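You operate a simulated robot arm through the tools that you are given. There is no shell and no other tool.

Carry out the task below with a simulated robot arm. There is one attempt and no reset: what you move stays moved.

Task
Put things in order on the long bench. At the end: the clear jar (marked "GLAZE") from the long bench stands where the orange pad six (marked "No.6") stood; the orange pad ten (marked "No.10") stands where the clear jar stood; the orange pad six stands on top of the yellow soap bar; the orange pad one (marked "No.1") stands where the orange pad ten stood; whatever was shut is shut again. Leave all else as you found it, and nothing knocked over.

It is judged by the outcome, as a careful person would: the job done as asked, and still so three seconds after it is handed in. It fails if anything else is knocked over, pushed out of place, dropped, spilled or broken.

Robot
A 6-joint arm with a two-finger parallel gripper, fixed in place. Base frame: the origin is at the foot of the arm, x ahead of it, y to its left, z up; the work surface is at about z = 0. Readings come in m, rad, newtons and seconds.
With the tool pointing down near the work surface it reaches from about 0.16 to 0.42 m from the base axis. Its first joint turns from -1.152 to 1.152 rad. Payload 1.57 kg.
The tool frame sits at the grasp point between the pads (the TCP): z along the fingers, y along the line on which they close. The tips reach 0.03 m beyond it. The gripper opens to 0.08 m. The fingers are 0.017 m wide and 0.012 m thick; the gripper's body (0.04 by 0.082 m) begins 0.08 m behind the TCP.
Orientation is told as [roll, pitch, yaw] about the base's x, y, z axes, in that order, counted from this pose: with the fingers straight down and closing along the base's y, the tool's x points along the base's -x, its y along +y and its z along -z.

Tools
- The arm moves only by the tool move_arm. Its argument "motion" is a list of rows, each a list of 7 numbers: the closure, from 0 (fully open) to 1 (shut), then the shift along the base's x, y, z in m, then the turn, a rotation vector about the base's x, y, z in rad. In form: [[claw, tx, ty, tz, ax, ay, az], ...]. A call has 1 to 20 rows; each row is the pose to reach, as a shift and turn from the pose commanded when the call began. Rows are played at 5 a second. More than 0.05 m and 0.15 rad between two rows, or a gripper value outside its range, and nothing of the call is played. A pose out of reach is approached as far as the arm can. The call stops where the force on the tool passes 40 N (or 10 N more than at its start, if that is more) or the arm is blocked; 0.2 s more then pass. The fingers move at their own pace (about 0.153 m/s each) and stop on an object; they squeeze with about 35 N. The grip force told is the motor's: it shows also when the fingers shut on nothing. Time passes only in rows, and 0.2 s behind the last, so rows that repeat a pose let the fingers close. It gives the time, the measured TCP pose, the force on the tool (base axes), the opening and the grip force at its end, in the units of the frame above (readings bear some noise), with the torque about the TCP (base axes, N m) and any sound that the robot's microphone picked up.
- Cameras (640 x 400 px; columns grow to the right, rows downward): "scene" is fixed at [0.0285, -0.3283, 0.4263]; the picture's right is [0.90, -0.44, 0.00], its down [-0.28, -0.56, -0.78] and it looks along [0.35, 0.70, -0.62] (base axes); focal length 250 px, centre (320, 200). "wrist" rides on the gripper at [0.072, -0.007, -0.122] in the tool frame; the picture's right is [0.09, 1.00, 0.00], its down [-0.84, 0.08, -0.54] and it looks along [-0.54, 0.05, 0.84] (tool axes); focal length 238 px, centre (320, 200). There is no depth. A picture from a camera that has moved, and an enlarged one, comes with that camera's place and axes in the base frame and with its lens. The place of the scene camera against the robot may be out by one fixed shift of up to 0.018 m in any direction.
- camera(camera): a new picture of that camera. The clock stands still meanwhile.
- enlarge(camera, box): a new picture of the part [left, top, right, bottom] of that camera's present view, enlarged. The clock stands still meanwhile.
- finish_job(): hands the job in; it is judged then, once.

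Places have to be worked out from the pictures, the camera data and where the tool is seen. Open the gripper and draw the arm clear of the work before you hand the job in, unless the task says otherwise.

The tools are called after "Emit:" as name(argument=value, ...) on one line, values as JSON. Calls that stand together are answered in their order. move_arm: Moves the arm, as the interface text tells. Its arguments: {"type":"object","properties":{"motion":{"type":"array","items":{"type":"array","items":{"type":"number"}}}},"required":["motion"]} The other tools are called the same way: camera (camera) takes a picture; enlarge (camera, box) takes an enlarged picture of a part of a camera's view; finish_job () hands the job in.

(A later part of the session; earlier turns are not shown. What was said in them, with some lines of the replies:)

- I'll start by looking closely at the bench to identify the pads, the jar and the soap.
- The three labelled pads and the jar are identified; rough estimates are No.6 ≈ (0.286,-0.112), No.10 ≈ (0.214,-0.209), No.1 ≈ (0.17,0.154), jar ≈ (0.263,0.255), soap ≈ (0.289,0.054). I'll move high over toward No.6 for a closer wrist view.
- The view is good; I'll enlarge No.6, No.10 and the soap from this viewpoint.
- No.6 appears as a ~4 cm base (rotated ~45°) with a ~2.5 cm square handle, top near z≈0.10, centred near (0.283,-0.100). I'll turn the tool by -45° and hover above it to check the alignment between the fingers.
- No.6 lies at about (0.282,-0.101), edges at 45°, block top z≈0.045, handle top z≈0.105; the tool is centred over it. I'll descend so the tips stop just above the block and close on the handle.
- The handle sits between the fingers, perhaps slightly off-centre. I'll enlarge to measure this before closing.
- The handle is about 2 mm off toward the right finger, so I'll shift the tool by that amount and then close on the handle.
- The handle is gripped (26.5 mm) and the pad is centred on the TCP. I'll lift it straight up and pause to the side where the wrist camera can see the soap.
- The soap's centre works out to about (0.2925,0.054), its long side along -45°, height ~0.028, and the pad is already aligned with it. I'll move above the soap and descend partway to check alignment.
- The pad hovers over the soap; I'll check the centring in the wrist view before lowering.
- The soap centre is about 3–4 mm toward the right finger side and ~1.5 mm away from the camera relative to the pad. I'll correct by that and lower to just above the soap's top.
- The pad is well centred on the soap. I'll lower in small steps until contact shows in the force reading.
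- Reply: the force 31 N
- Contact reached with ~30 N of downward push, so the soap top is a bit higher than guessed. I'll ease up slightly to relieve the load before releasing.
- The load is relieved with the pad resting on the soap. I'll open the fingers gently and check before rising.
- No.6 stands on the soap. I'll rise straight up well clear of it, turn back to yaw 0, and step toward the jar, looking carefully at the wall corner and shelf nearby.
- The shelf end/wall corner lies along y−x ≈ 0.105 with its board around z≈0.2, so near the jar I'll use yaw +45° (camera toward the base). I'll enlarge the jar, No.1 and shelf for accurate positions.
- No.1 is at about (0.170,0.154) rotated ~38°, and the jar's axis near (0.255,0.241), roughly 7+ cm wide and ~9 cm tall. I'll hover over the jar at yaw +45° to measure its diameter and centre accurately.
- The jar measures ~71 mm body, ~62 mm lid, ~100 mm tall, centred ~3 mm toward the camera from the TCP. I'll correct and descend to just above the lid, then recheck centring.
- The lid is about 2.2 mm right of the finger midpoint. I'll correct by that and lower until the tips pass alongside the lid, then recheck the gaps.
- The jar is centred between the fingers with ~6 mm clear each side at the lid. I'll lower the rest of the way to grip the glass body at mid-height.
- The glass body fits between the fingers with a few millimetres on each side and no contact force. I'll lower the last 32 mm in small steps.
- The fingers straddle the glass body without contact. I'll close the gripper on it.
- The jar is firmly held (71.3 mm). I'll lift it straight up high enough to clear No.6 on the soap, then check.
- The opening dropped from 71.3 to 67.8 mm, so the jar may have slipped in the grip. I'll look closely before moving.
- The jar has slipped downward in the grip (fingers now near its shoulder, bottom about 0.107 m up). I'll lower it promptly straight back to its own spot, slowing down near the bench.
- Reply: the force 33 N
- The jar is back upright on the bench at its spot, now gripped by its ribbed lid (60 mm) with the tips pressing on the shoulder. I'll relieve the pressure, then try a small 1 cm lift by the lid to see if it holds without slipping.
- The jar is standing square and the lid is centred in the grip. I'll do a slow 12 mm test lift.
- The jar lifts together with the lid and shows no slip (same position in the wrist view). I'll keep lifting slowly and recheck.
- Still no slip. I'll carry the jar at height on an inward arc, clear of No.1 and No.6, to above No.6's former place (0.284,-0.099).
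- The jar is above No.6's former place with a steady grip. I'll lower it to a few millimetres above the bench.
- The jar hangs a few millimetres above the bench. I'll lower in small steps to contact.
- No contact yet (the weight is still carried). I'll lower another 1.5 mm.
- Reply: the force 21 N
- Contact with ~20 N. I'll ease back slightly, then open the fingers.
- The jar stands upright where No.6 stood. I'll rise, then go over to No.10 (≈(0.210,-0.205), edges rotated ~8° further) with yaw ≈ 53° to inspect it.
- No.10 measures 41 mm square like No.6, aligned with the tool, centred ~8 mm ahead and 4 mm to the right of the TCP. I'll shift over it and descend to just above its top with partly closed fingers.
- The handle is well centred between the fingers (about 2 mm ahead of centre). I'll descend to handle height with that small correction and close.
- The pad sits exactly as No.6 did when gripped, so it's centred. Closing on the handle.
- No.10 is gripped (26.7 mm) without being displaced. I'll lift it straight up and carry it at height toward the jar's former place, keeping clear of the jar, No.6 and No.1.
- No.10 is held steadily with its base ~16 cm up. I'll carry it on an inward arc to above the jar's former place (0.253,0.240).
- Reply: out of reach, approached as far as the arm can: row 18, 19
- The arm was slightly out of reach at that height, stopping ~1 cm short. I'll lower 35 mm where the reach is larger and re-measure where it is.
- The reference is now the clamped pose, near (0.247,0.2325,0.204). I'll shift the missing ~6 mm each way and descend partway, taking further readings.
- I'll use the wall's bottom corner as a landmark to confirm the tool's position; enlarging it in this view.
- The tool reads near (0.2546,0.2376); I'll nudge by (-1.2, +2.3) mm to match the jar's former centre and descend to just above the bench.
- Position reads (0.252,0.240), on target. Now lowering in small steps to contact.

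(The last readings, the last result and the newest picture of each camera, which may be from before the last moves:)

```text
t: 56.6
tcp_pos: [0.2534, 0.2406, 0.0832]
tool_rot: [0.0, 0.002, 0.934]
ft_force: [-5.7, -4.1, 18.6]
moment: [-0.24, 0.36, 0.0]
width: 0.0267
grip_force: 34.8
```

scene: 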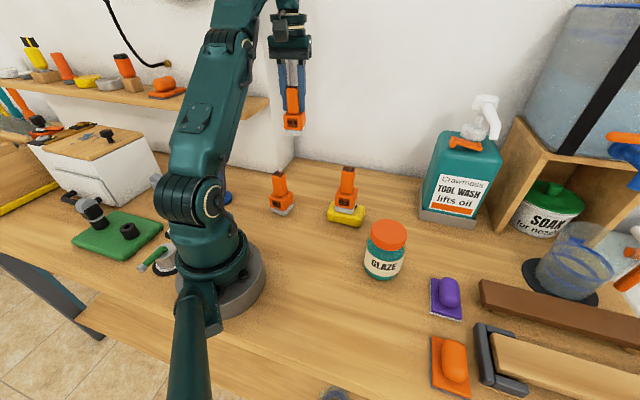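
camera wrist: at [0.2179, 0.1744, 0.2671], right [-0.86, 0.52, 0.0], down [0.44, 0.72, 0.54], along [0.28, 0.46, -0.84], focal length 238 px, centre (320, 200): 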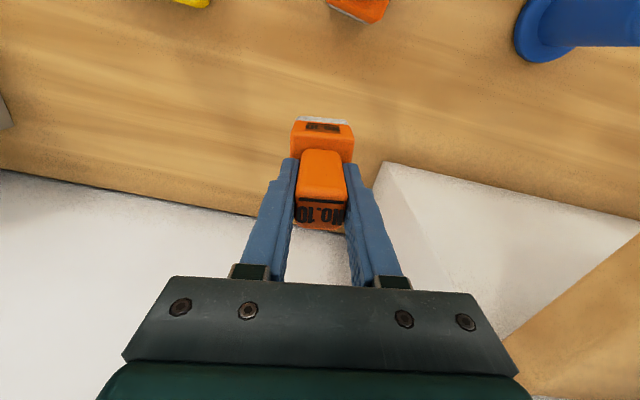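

Contact at ~19 N. I'll ease up half a millimetre or so and release.

Emit:
move_arm(motion=[[1, 0, 0, 0.0009, 0, 0, 0], [1, 0, 0, 0.0009, 0, 0, 0], [0.6, 0, 0, 0.0009, 0, 0, 0], [0.4, 0, 0, 0.0009, 0, 0, 0], [0.3, 0, 0, 0.0009, 0, 0, 0], [0.3, 0, 0, 0.0009, 0, 0, 0]])

Emit:
enlarge(camera="scene", box=[250, 90, 346, 200])

Emit:
enlarge(camera="wrist", box=[208, 90, 432, 240])

```text
t: 58.0
tcp_pos: [0.2522, 0.2411, 0.0834]
tool_rot: [0.0, 0.0, 0.933]
ft_force: [0.0, -0.4, -0.3]
moment: [-0.04, 0.0, -0.04]
width: 0.0559
grip_force: 0.1
```

```text
3.64 times, centred on (298, 145) of scene
camera zoom: at [0.0285, -0.3283, 0.4263], right [0.9, -0.44, 0.0], down [-0.28, -0.56, -0.78], along [0.35, 0.7, -0.62], focal length 909 px, centre (400, 400)
```

zoom: 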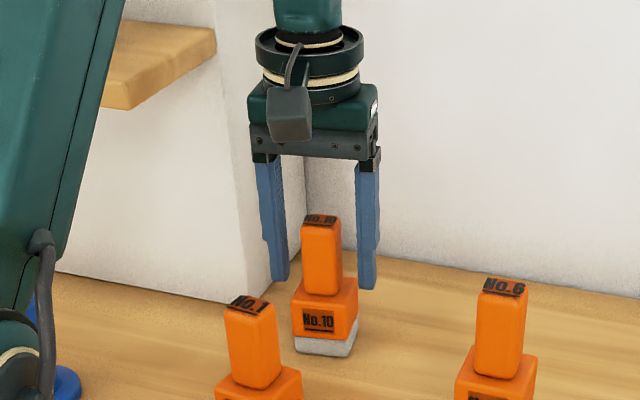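

```text
2.67 times, centred on (320, 165) of wrist
camera zoom: at [0.2155, 0.1787, 0.2069], right [-0.86, 0.52, 0.0], down [0.44, 0.72, 0.54], along [0.28, 0.46, -0.84], focal length 636 px, centre (320, 293)
```

zoom: 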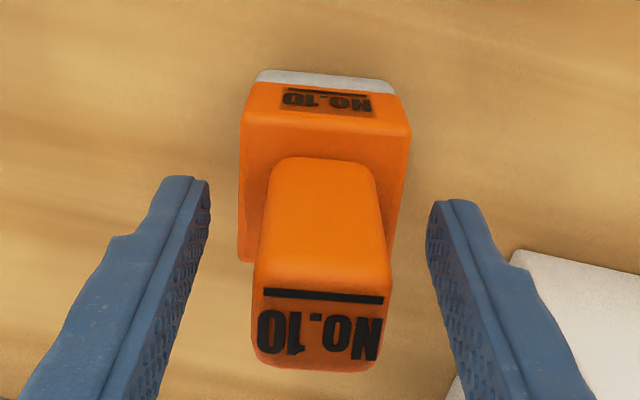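

No.10 stands upright at the jar's former place. I'll rise clear, then move inward over No.1 with yaw ≈ 38° to match its edges.

Emit:
move_arm(motion=[[0.3, 0, 0, 0.03, 0, 0, 0], [0.3, 0, 0, 0.06, 0, 0, 0], [0.3, 0, 0, 0.09, 0, 0, 0], [0.3, 0, 0, 0.12, 0, 0, 0], [0.3, -0.02, -0.021, 0.12, 0, 0, -0.07], [0.3, -0.041, -0.043, 0.12, 0, 0, -0.14], [0.3, -0.062, -0.065, 0.12, 0, 0, -0.21], [0.3, -0.083, -0.0863, 0.12, 0, 0, -0.271], [0.3, -0.083, -0.0863, 0.12, 0, 0, -0.271]])

Emit:
camera(camera="wrist")

Emit:
enlarge(camera="wrist", box=[240, 60, 400, 160])

Emit:
camera(camera="scene")

```text
t: 60.0
tcp_pos: [0.1686, 0.155, 0.2017]
tool_rot: [0.002, 0.0, 0.663]
ft_force: [-0.5, -0.4, -0.3]
moment: [-0.03, 0.02, 0.0]
width: 0.0561
grip_force: 0.0
```

```text
taken
camera wrist: at [0.1154, 0.1063, 0.3247], right [-0.69, 0.73, 0.0], down [0.61, 0.58, 0.54], along [0.4, 0.37, -0.84], focal length 238 px, centre (320, 200)
```

wrist: 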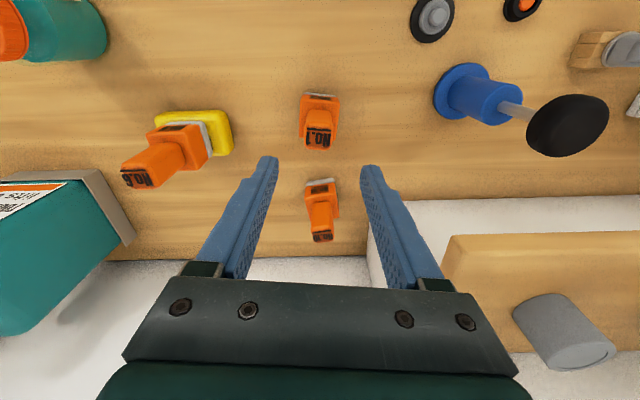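

```text
4.00 times, centred on (320, 110) of wrist
camera zoom: at [0.1154, 0.1063, 0.3247], right [-0.69, 0.73, 0.0], down [0.61, 0.58, 0.54], along [0.4, 0.37, -0.84], focal length 953 px, centre (320, 560)
```

zoom: 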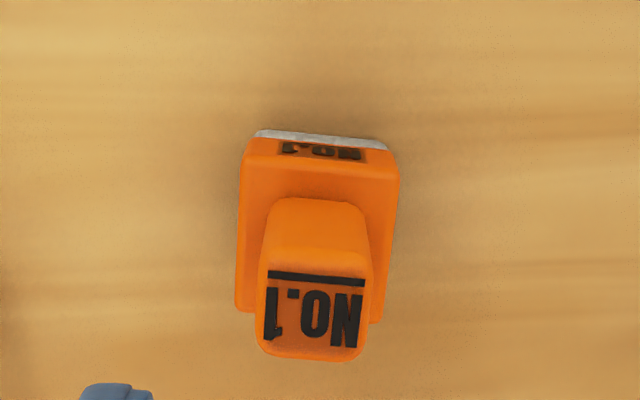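

```text
taken
```

scene: 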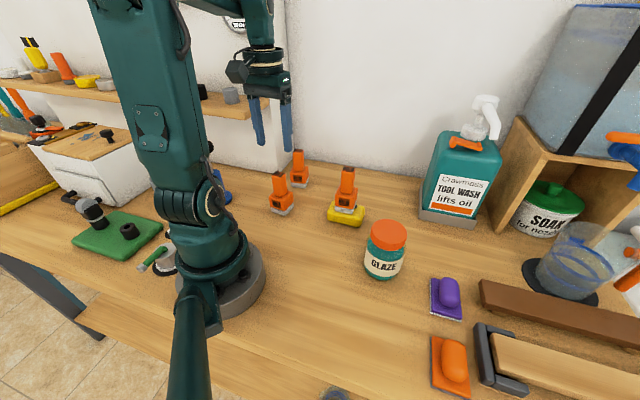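

No.1 is aligned with the tool and ~2 mm left of the finger midpoint. I'll correct and descend to just above the handle for a final check.

Emit:
move_arm(motion=[[0.3, 0.0013, -0.0017, 0, 0, 0, 0], [0.3, 0.0013, -0.0017, -0.03, 0, 0, 0], [0.3, 0.0013, -0.0017, -0.055, 0, 0, 0], [0.3, 0.0013, -0.0017, -0.055, 0, 0, 0]])

Emit:
enlarge(camera="wrist", box=[224, 80, 416, 200])

```text
t: 61.0
tcp_pos: [0.1711, 0.1522, 0.1475]
tool_rot: [-0.001, -0.001, 0.664]
ft_force: [1.4, -0.7, 0.5]
moment: [0.01, -0.01, 0.0]
width: 0.0561
grip_force: 0.0
```

```text
3.33 times, centred on (320, 140) of wrist
camera zoom: at [0.1189, 0.1022, 0.2712], right [-0.69, 0.73, 0.0], down [0.61, 0.58, 0.54], along [0.39, 0.37, -0.84], focal length 794 px, centre (320, 400)
```

zoom: 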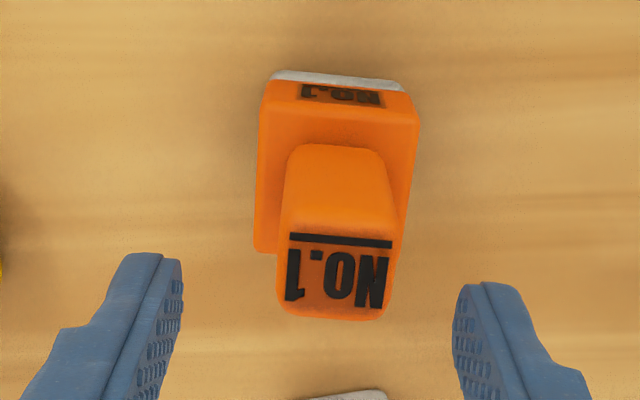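

The handle now appears ~3 mm right of centre (the previous hover had probably not settled). I'll shift back by that amount, let it settle, and recheck.

Emit:
move_arm(motion=[[0.3, -0.0016, 0.0021, 0, 0, 0, 0], [0.3, -0.0016, 0.0021, 0, 0, 0, 0], [0.3, -0.0016, 0.0021, 0, 0, 0, 0]])

Emit:
enlarge(camera="wrist", box=[224, 80, 416, 200])

```text
t: 61.8
tcp_pos: [0.1681, 0.1542, 0.1478]
tool_rot: [0.001, 0.0, 0.663]
ft_force: [0.5, 0.0, 0.0]
moment: [-0.02, 0.0, -0.02]
width: 0.0559
grip_force: 0.1
```

```text
3.33 times, centred on (320, 140) of wrist
camera zoom: at [0.1165, 0.1048, 0.271], right [-0.69, 0.73, 0.0], down [0.61, 0.58, 0.54], along [0.39, 0.37, -0.84], focal length 794 px, centre (320, 400)
```

zoom: 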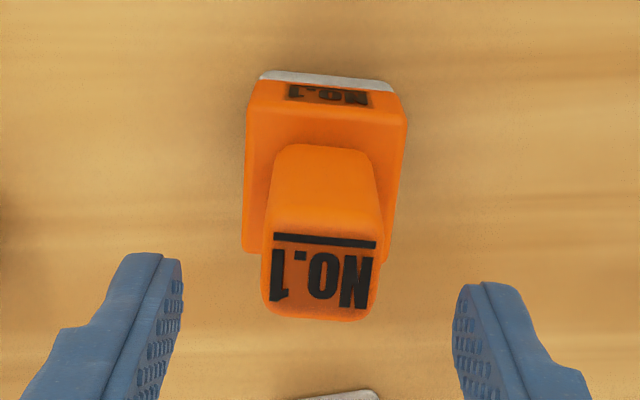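

Centred now. I'll descend to handle height with a ~1.4 mm forward correction and check again.

Emit:
move_arm(motion=[[0.3, 0.0011, 0.0009, -0.02, 0, 0, 0], [0.3, 0.0011, 0.0009, -0.04, 0, 0, 0], [0.3, 0.0011, 0.0009, -0.056, 0, 0, 0], [0.3, 0.0011, 0.0009, -0.065, 0, 0, 0], [0.3, 0.0011, 0.0009, -0.065, 0, 0, 0], [0.3, 0.0011, 0.0009, -0.065, 0, 0, 0]])

Emit:
enlarge(camera="wrist", box=[224, 100, 416, 220])

Emit:
enlarge(camera="scene", box=[220, 120, 348, 230])

```text
t: 63.2
tcp_pos: [0.1699, 0.156, 0.0824]
tool_rot: [0.001, 0.0, 0.662]
ft_force: [0.4, 0.1, 0.5]
moment: [0.04, -0.04, 0.02]
width: 0.056
grip_force: 0.1
```

```text
3.33 times, centred on (320, 160) of wrist
camera zoom: at [0.1168, 0.1059, 0.2061], right [-0.69, 0.73, 0.0], down [0.61, 0.58, 0.54], along [0.39, 0.37, -0.84], focal length 794 px, centre (320, 333)
```

zoom: 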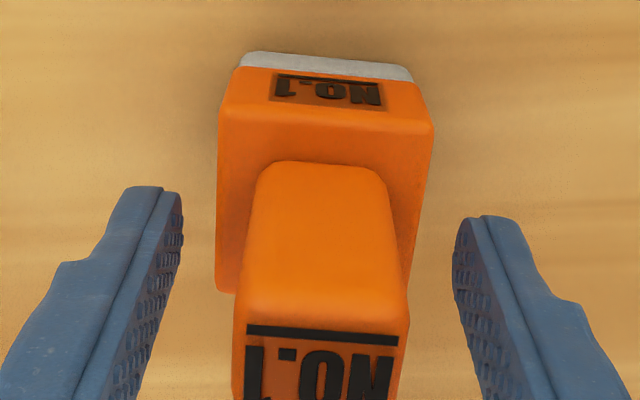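

```text
3.64 times, centred on (284, 175) of scene
camera zoom: at [0.0285, -0.3283, 0.4263], right [0.9, -0.44, 0.0], down [-0.28, -0.56, -0.78], along [0.35, 0.7, -0.62], focal length 909 px, centre (451, 291)
```

zoom: 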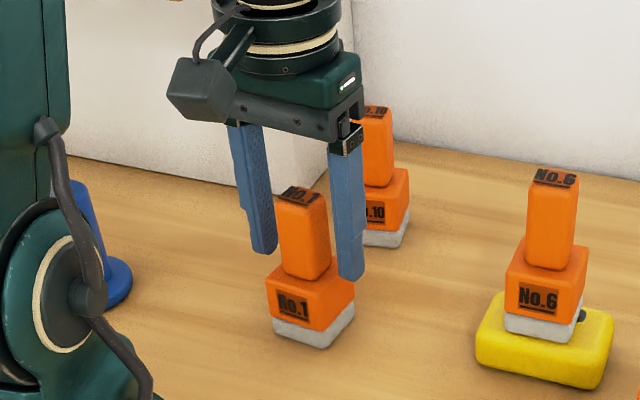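

No.1 is centred between the fingers, with the tips just above its block. Closing on the handle.

Emit:
move_arm(motion=[[0.45, 0, 0, 0, 0, 0, 0], [0.6, 0, 0, 0, 0, 0, 0], [0.8, 0, 0, 0, 0, 0, 0], [1, 0, 0, 0, 0, 0, 0], [1, 0, 0, 0, 0, 0, 0]])

Emit:
enlarge(camera="wrist", box=[224, 100, 416, 220])

```text
t: 64.4
tcp_pos: [0.1702, 0.1572, 0.0824]
tool_rot: [-0.002, 0.0, 0.661]
ft_force: [1.3, -1.4, 1.9]
moment: [-0.02, 0.0, -0.01]
width: 0.0268
grip_force: 34.4
```

```text
3.33 times, centred on (320, 160) of wrist
camera zoom: at [0.1168, 0.1059, 0.2062], right [-0.69, 0.73, 0.0], down [0.61, 0.58, 0.54], along [0.39, 0.37, -0.84], focal length 794 px, centre (320, 333)
```

zoom: 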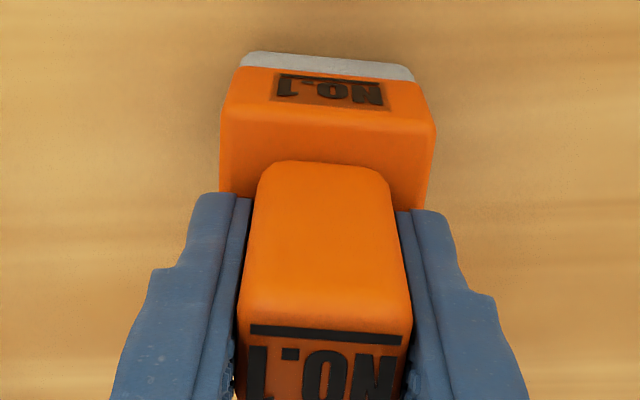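

No.1 is gripped at its centre. I'll lift it straight up and check before carrying.

Emit:
move_arm(motion=[[1, 0, 0, 0.01, 0, 0, 0], [1, 0, 0, 0.03, 0, 0, 0], [1, 0, 0, 0.06, 0, 0, 0], [1, 0, 0, 0.09, 0, 0, 0], [1, 0, 0, 0.12, 0, 0, 0], [1, 0, 0, 0.15, 0, 0, 0], [1, 0, 0, 0.16, 0, 0, 0], [1, 0, 0, 0.16, 0, 0, 0]])

Emit:
camera(camera="scene")

```text
t: 66.2
tcp_pos: [0.1697, 0.1562, 0.2419]
tool_rot: [0.0, 0.0, 0.663]
ft_force: [-1.0, 0.0, -2.3]
moment: [-0.01, -0.01, 0.0]
width: 0.0265
grip_force: 35.3
```

```text
taken
```

scene: 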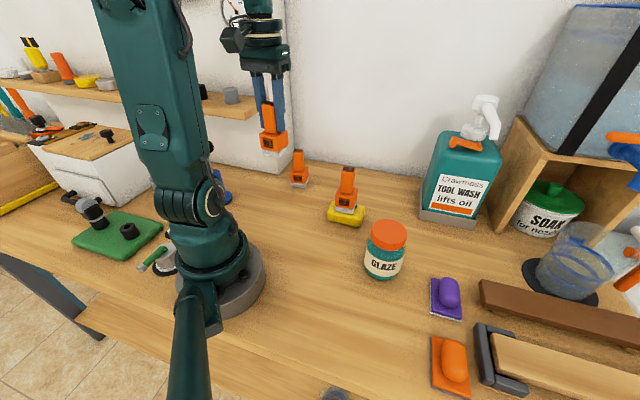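

No.1 is lifted and steady. I'll carry it at height past No.6 and the jar to above No.10's former place (0.212,-0.198).

Emit:
move_arm(motion=[[1, 0.012, -0.023, 0, 0, 0, 0], [1, 0.024, -0.046, 0, 0, 0, 0], [1, 0.035, -0.07, 0, 0, 0, 0], [1, 0.038, -0.095, 0, 0, 0, 0], [1, 0.041, -0.12, 0, 0, 0, 0], [1, 0.043, -0.145, 0, 0, 0, 0], [1, 0.045, -0.17, 0, 0, 0, 0], [1, 0.045, -0.2, 0, 0, 0, 0], [1, 0.045, -0.23, 0, 0, 0, 0], [1, 0.045, -0.26, 0, 0, 0, 0], [1, 0.0445, -0.285, 0, 0, 0, 0], [1, 0.044, -0.31, 0, 0, 0, 0], [1, 0.043, -0.332, 0, 0, 0, 0], [1, 0.0421, -0.3542, 0, 0, 0, 0], [1, 0.0421, -0.3542, 0, 0, 0, 0], [1, 0.0421, -0.3542, 0, 0, 0, 0]])

Emit:
camera(camera="wrist")

Emit:
camera(camera="scene")

```text
t: 69.6
tcp_pos: [0.214, -0.1963, 0.2418]
tool_rot: [0.0, -0.001, 0.665]
ft_force: [0.1, -0.6, -1.2]
moment: [-0.02, -0.04, 0.0]
width: 0.0264
grip_force: 35.1
```

```text
taken
camera wrist: at [0.1603, -0.2459, 0.3651], right [-0.69, 0.73, 0.0], down [0.61, 0.58, 0.54], along [0.39, 0.37, -0.84], focal length 238 px, centre (320, 200)
```

wrist: 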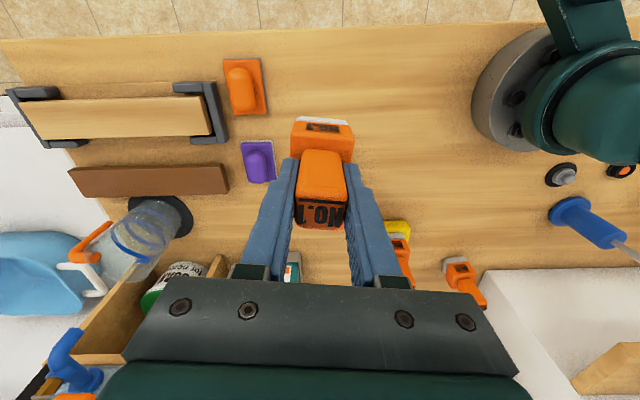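

```text
taken
```

scene: 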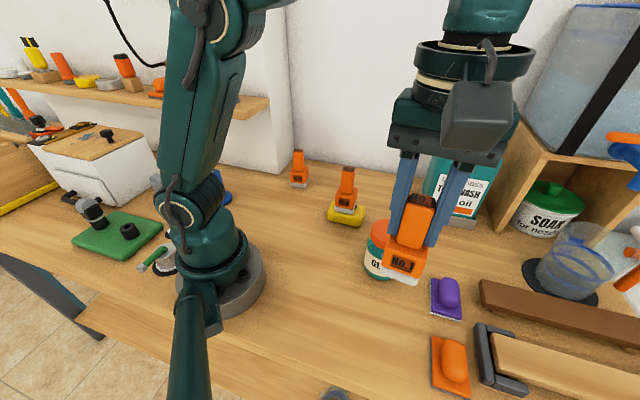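

Over the target, reading (0.214,-0.196). I'll lower to ~7 mm above the bench and take another reading.

Emit:
move_arm(motion=[[1, 0, 0, -0.03, 0, 0, 0], [1, 0, 0, -0.06, 0, 0, 0], [1, 0, 0, -0.09, 0, 0, 0], [1, 0, 0, -0.12, 0, 0, 0], [1, 0, 0, -0.14, 0, 0, 0], [1, 0, 0, -0.153, 0, 0, 0], [1, 0, 0, -0.153, 0, 0, 0], [1, 0, 0, -0.153, 0, 0, 0]])

Emit:
camera(camera="wrist")

Emit:
enlarge(camera="scene", box=[330, 210, 490, 370])

```text
t: 71.4
tcp_pos: [0.2117, -0.1965, 0.0899]
tool_rot: [0.001, -0.001, 0.664]
ft_force: [-0.6, -0.5, -1.9]
moment: [0.01, -0.02, 0.02]
width: 0.0263
grip_force: 35.1
```

```text
taken
camera wrist: at [0.1593, -0.2469, 0.2129], right [-0.69, 0.73, 0.0], down [0.61, 0.58, 0.54], along [0.39, 0.37, -0.84], focal length 238 px, centre (320, 200)
```

wrist: 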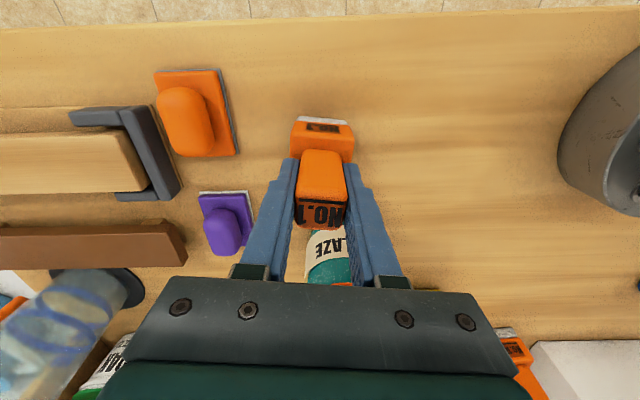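

```text
2.50 times, centred on (410, 290) of scene
camera zoom: at [0.0285, -0.3283, 0.4263], right [0.9, -0.44, 0.0], down [-0.28, -0.56, -0.78], along [0.35, 0.7, -0.62], focal length 625 px, centre (95, -25)
```

zoom: 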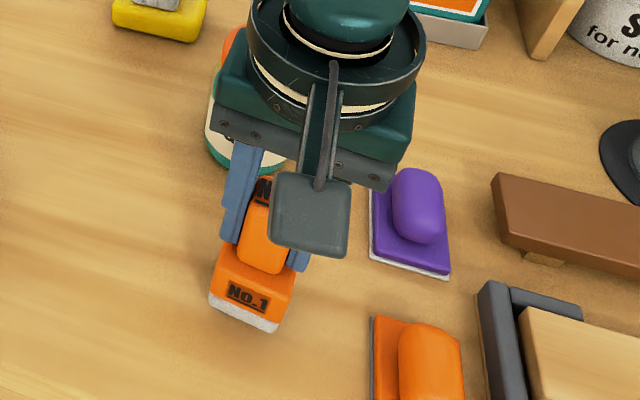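

The projected landing spot matches No.10's former footprint within ~1–2 mm. I'll lower in small steps to contact.

Emit:
move_arm(motion=[[1, 0, 0, -0.002, 0, 0, 0], [1, 0, 0, -0.004, 0, 0, 0], [1, 0, 0, -0.0055, 0, 0, 0], [1, 0, 0, -0.0055, 0, 0, 0]])

```text
t: 72.4
tcp_pos: [0.2118, -0.1986, 0.0843]
tool_rot: [0.0, -0.001, 0.663]
ft_force: [-0.9, -0.8, -1.7]
moment: [0.01, -0.01, 0.02]
width: 0.0266
grip_force: 34.8
```

Emit:
move_arm(motion=[[1, 0, 0, -0.0008, 0, 0, 0], [1, 0, 0, -0.0016, 0, 0, 0], [1, 0, 0, -0.0016, 0, 0, 0]])

```text
t: 73.2
tcp_pos: [0.2122, -0.1981, 0.0833]
tool_rot: [-0.003, 0.001, 0.663]
ft_force: [-2.1, 3.8, 20.1]
moment: [0.4, 0.21, 0.0]
width: 0.0263
grip_force: 34.9
```

Contact at ~20 N, position (0.212,-0.198). I'll ease up slightly and release.

Emit:
move_arm(motion=[[1, 0, 0, 0.0009, 0, 0, 0], [1, 0, 0, 0.0009, 0, 0, 0], [0.6, 0, 0, 0.0009, 0, 0, 0], [0.4, 0, 0, 0.0009, 0, 0, 0], [0.3, 0, 0, 0.0009, 0, 0, 0], [0.3, 0, 0, 0.0009, 0, 0, 0]])

Emit:
enlarge(camera="scene", box=[330, 210, 490, 370])

Emit:
enlarge(camera="wrist", box=[208, 90, 432, 240])

```text
t: 74.6
tcp_pos: [0.2121, -0.198, 0.0848]
tool_rot: [0.0, 0.0, 0.664]
ft_force: [-0.5, -0.7, -0.4]
moment: [-0.01, 0.02, -0.01]
width: 0.0562
grip_force: 0.1
```

```text
2.50 times, centred on (410, 290) of scene
camera zoom: at [0.0285, -0.3283, 0.4263], right [0.9, -0.44, 0.0], down [-0.28, -0.56, -0.78], along [0.35, 0.7, -0.62], focal length 625 px, centre (95, -25)
```

zoom: 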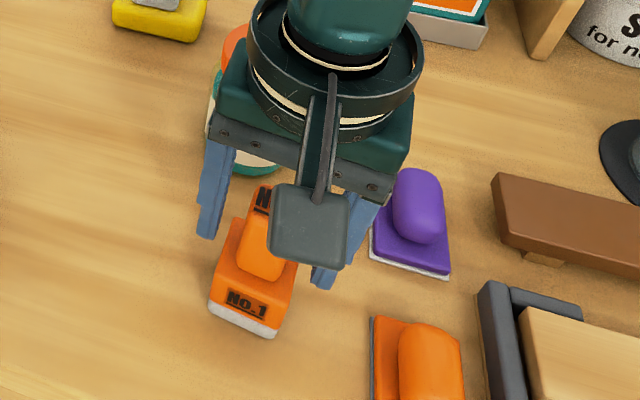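

```text
2.67 times, centred on (320, 165) of wrist
camera zoom: at [0.1595, -0.248, 0.2069], right [-0.69, 0.73, 0.0], down [0.61, 0.58, 0.54], along [0.39, 0.37, -0.84], focal length 636 px, centre (320, 293)
```

zoom: 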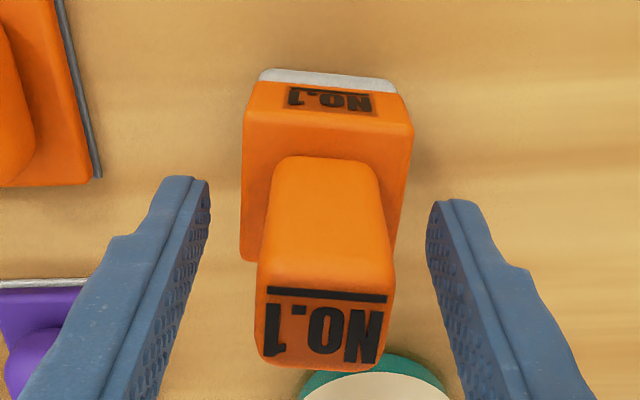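

No.1 stands where No.10 stood. I'll rise straight up, open the gripper fully, and draw the arm back to near its starting pose for a final check.

Emit:
move_arm(motion=[[0.3, 0, 0, 0.03, 0, 0, 0], [0.3, 0, 0, 0.065, 0, 0, 0], [0.3, 0, 0, 0.1, 0, 0, 0], [0.3, 0, 0, 0.135, 0, 0, 0], [0, 0, 0, 0.165, 0, 0, 0], [0, 0, 0.04, 0.165, 0, 0, -0.11], [0, 0, 0.08, 0.165, 0, 0, -0.22], [0, 0, 0.12, 0.165, 0, 0, -0.33], [0, 0, 0.16, 0.165, 0, 0, -0.44], [0, 0, 0.2, 0.165, 0, 0, -0.55], [0, 0, 0.24, 0.165, 0, 0, -0.663], [0, 0, 0.275, 0.165, 0, 0, -0.663], [0, 0, 0.275, 0.165, 0, 0, -0.663]])

Emit:
camera(camera="scene")

Emit:
camera(camera="wrist")

Emit:
enlarge(camera="scene", box=[250, 130, 410, 230])

Emit:
enlarge(camera="scene", box=[330, 210, 490, 370])

```text
t: 77.4
tcp_pos: [0.2112, 0.0781, 0.2494]
tool_rot: [0.002, 0.0, -0.001]
ft_force: [-0.4, -0.4, -0.2]
moment: [0.02, 0.03, 0.0]
width: 0.0798
grip_force: 0.1
```

```text
taken
```

scene: 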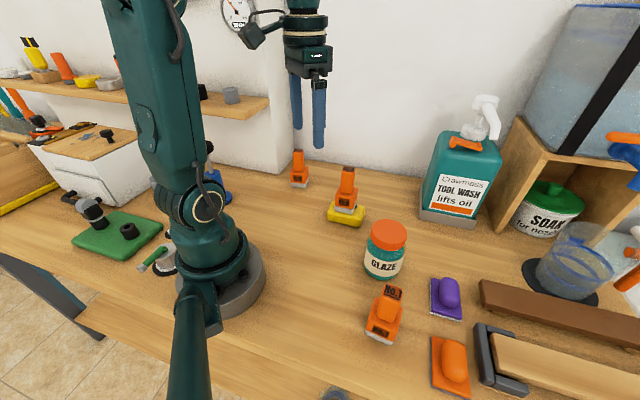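

```text
taken
camera wrist: at [0.1394, 0.0707, 0.3718], right [-0.09, 1.0, 0.0], down [0.84, 0.08, 0.54], along [0.54, 0.05, -0.84], focal length 238 px, centre (320, 200)
```

wrist: 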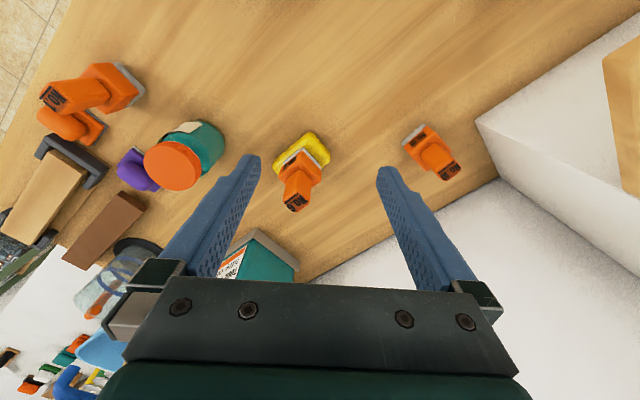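

```text
4.00 times, centred on (330, 180) of scene
camera zoom: at [0.0285, -0.3283, 0.4263], right [0.9, -0.44, 0.0], down [-0.28, -0.56, -0.78], along [0.35, 0.7, -0.62], focal length 999 px, centre (280, 280)
```

zoom: 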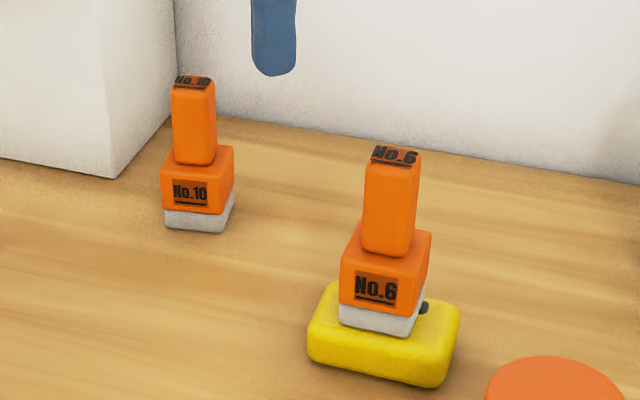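

```text
2.50 times, centred on (410, 290) of scene
camera zoom: at [0.0285, -0.3283, 0.4263], right [0.9, -0.44, 0.0], down [-0.28, -0.56, -0.78], along [0.35, 0.7, -0.62], focal length 625 px, centre (95, -25)
```

zoom: 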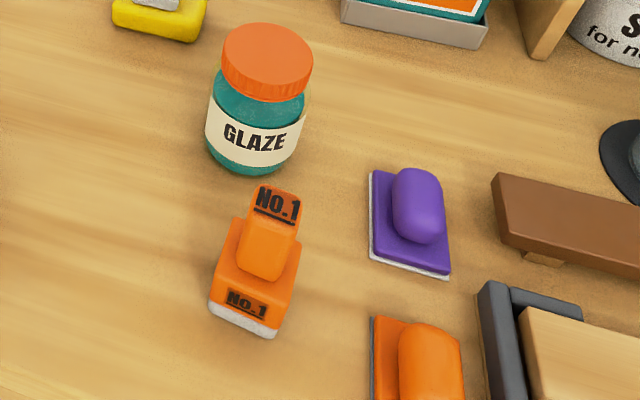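

All items are in place: the jar is at No.6's old spot and No.10 at the jar's. No.6 is upright on the soap, which hasn't moved, and No.1 is at No.10's old spot. Neighbouring things look untouched, and the gripper is open and clear, so I'm handing in the job.

Emit:
finish_job()

```text
The job is handed in.
```

The bench is in the order you asked for, and I've handed the job in. In the last pictures everything stood upright in its new place:

- **Clear jar ("GLAZE"):** it stands where pad six was, with its lid on.
- **Pad ten:** it stands where the jar was.
- **Pad six:** it sits near the middle of the yellow soap bar, and the soap did not move.
- **Pad one:** it stands where pad ten was, turned about 15° from the way pad ten faced.

**Jar slip:** on the first lift, the jar slid down in the fingers while about 10 cm up. I lowered it back onto its own spot, and it stayed upright. I then lifted it by the lid, and it didn't slip again.

By comparing pictures before and after, I placed the jar and the two moved pads within a few millimetres of the old spots. I did not open anything. The things nearby look untouched, and the arm is clear with the gripper open.
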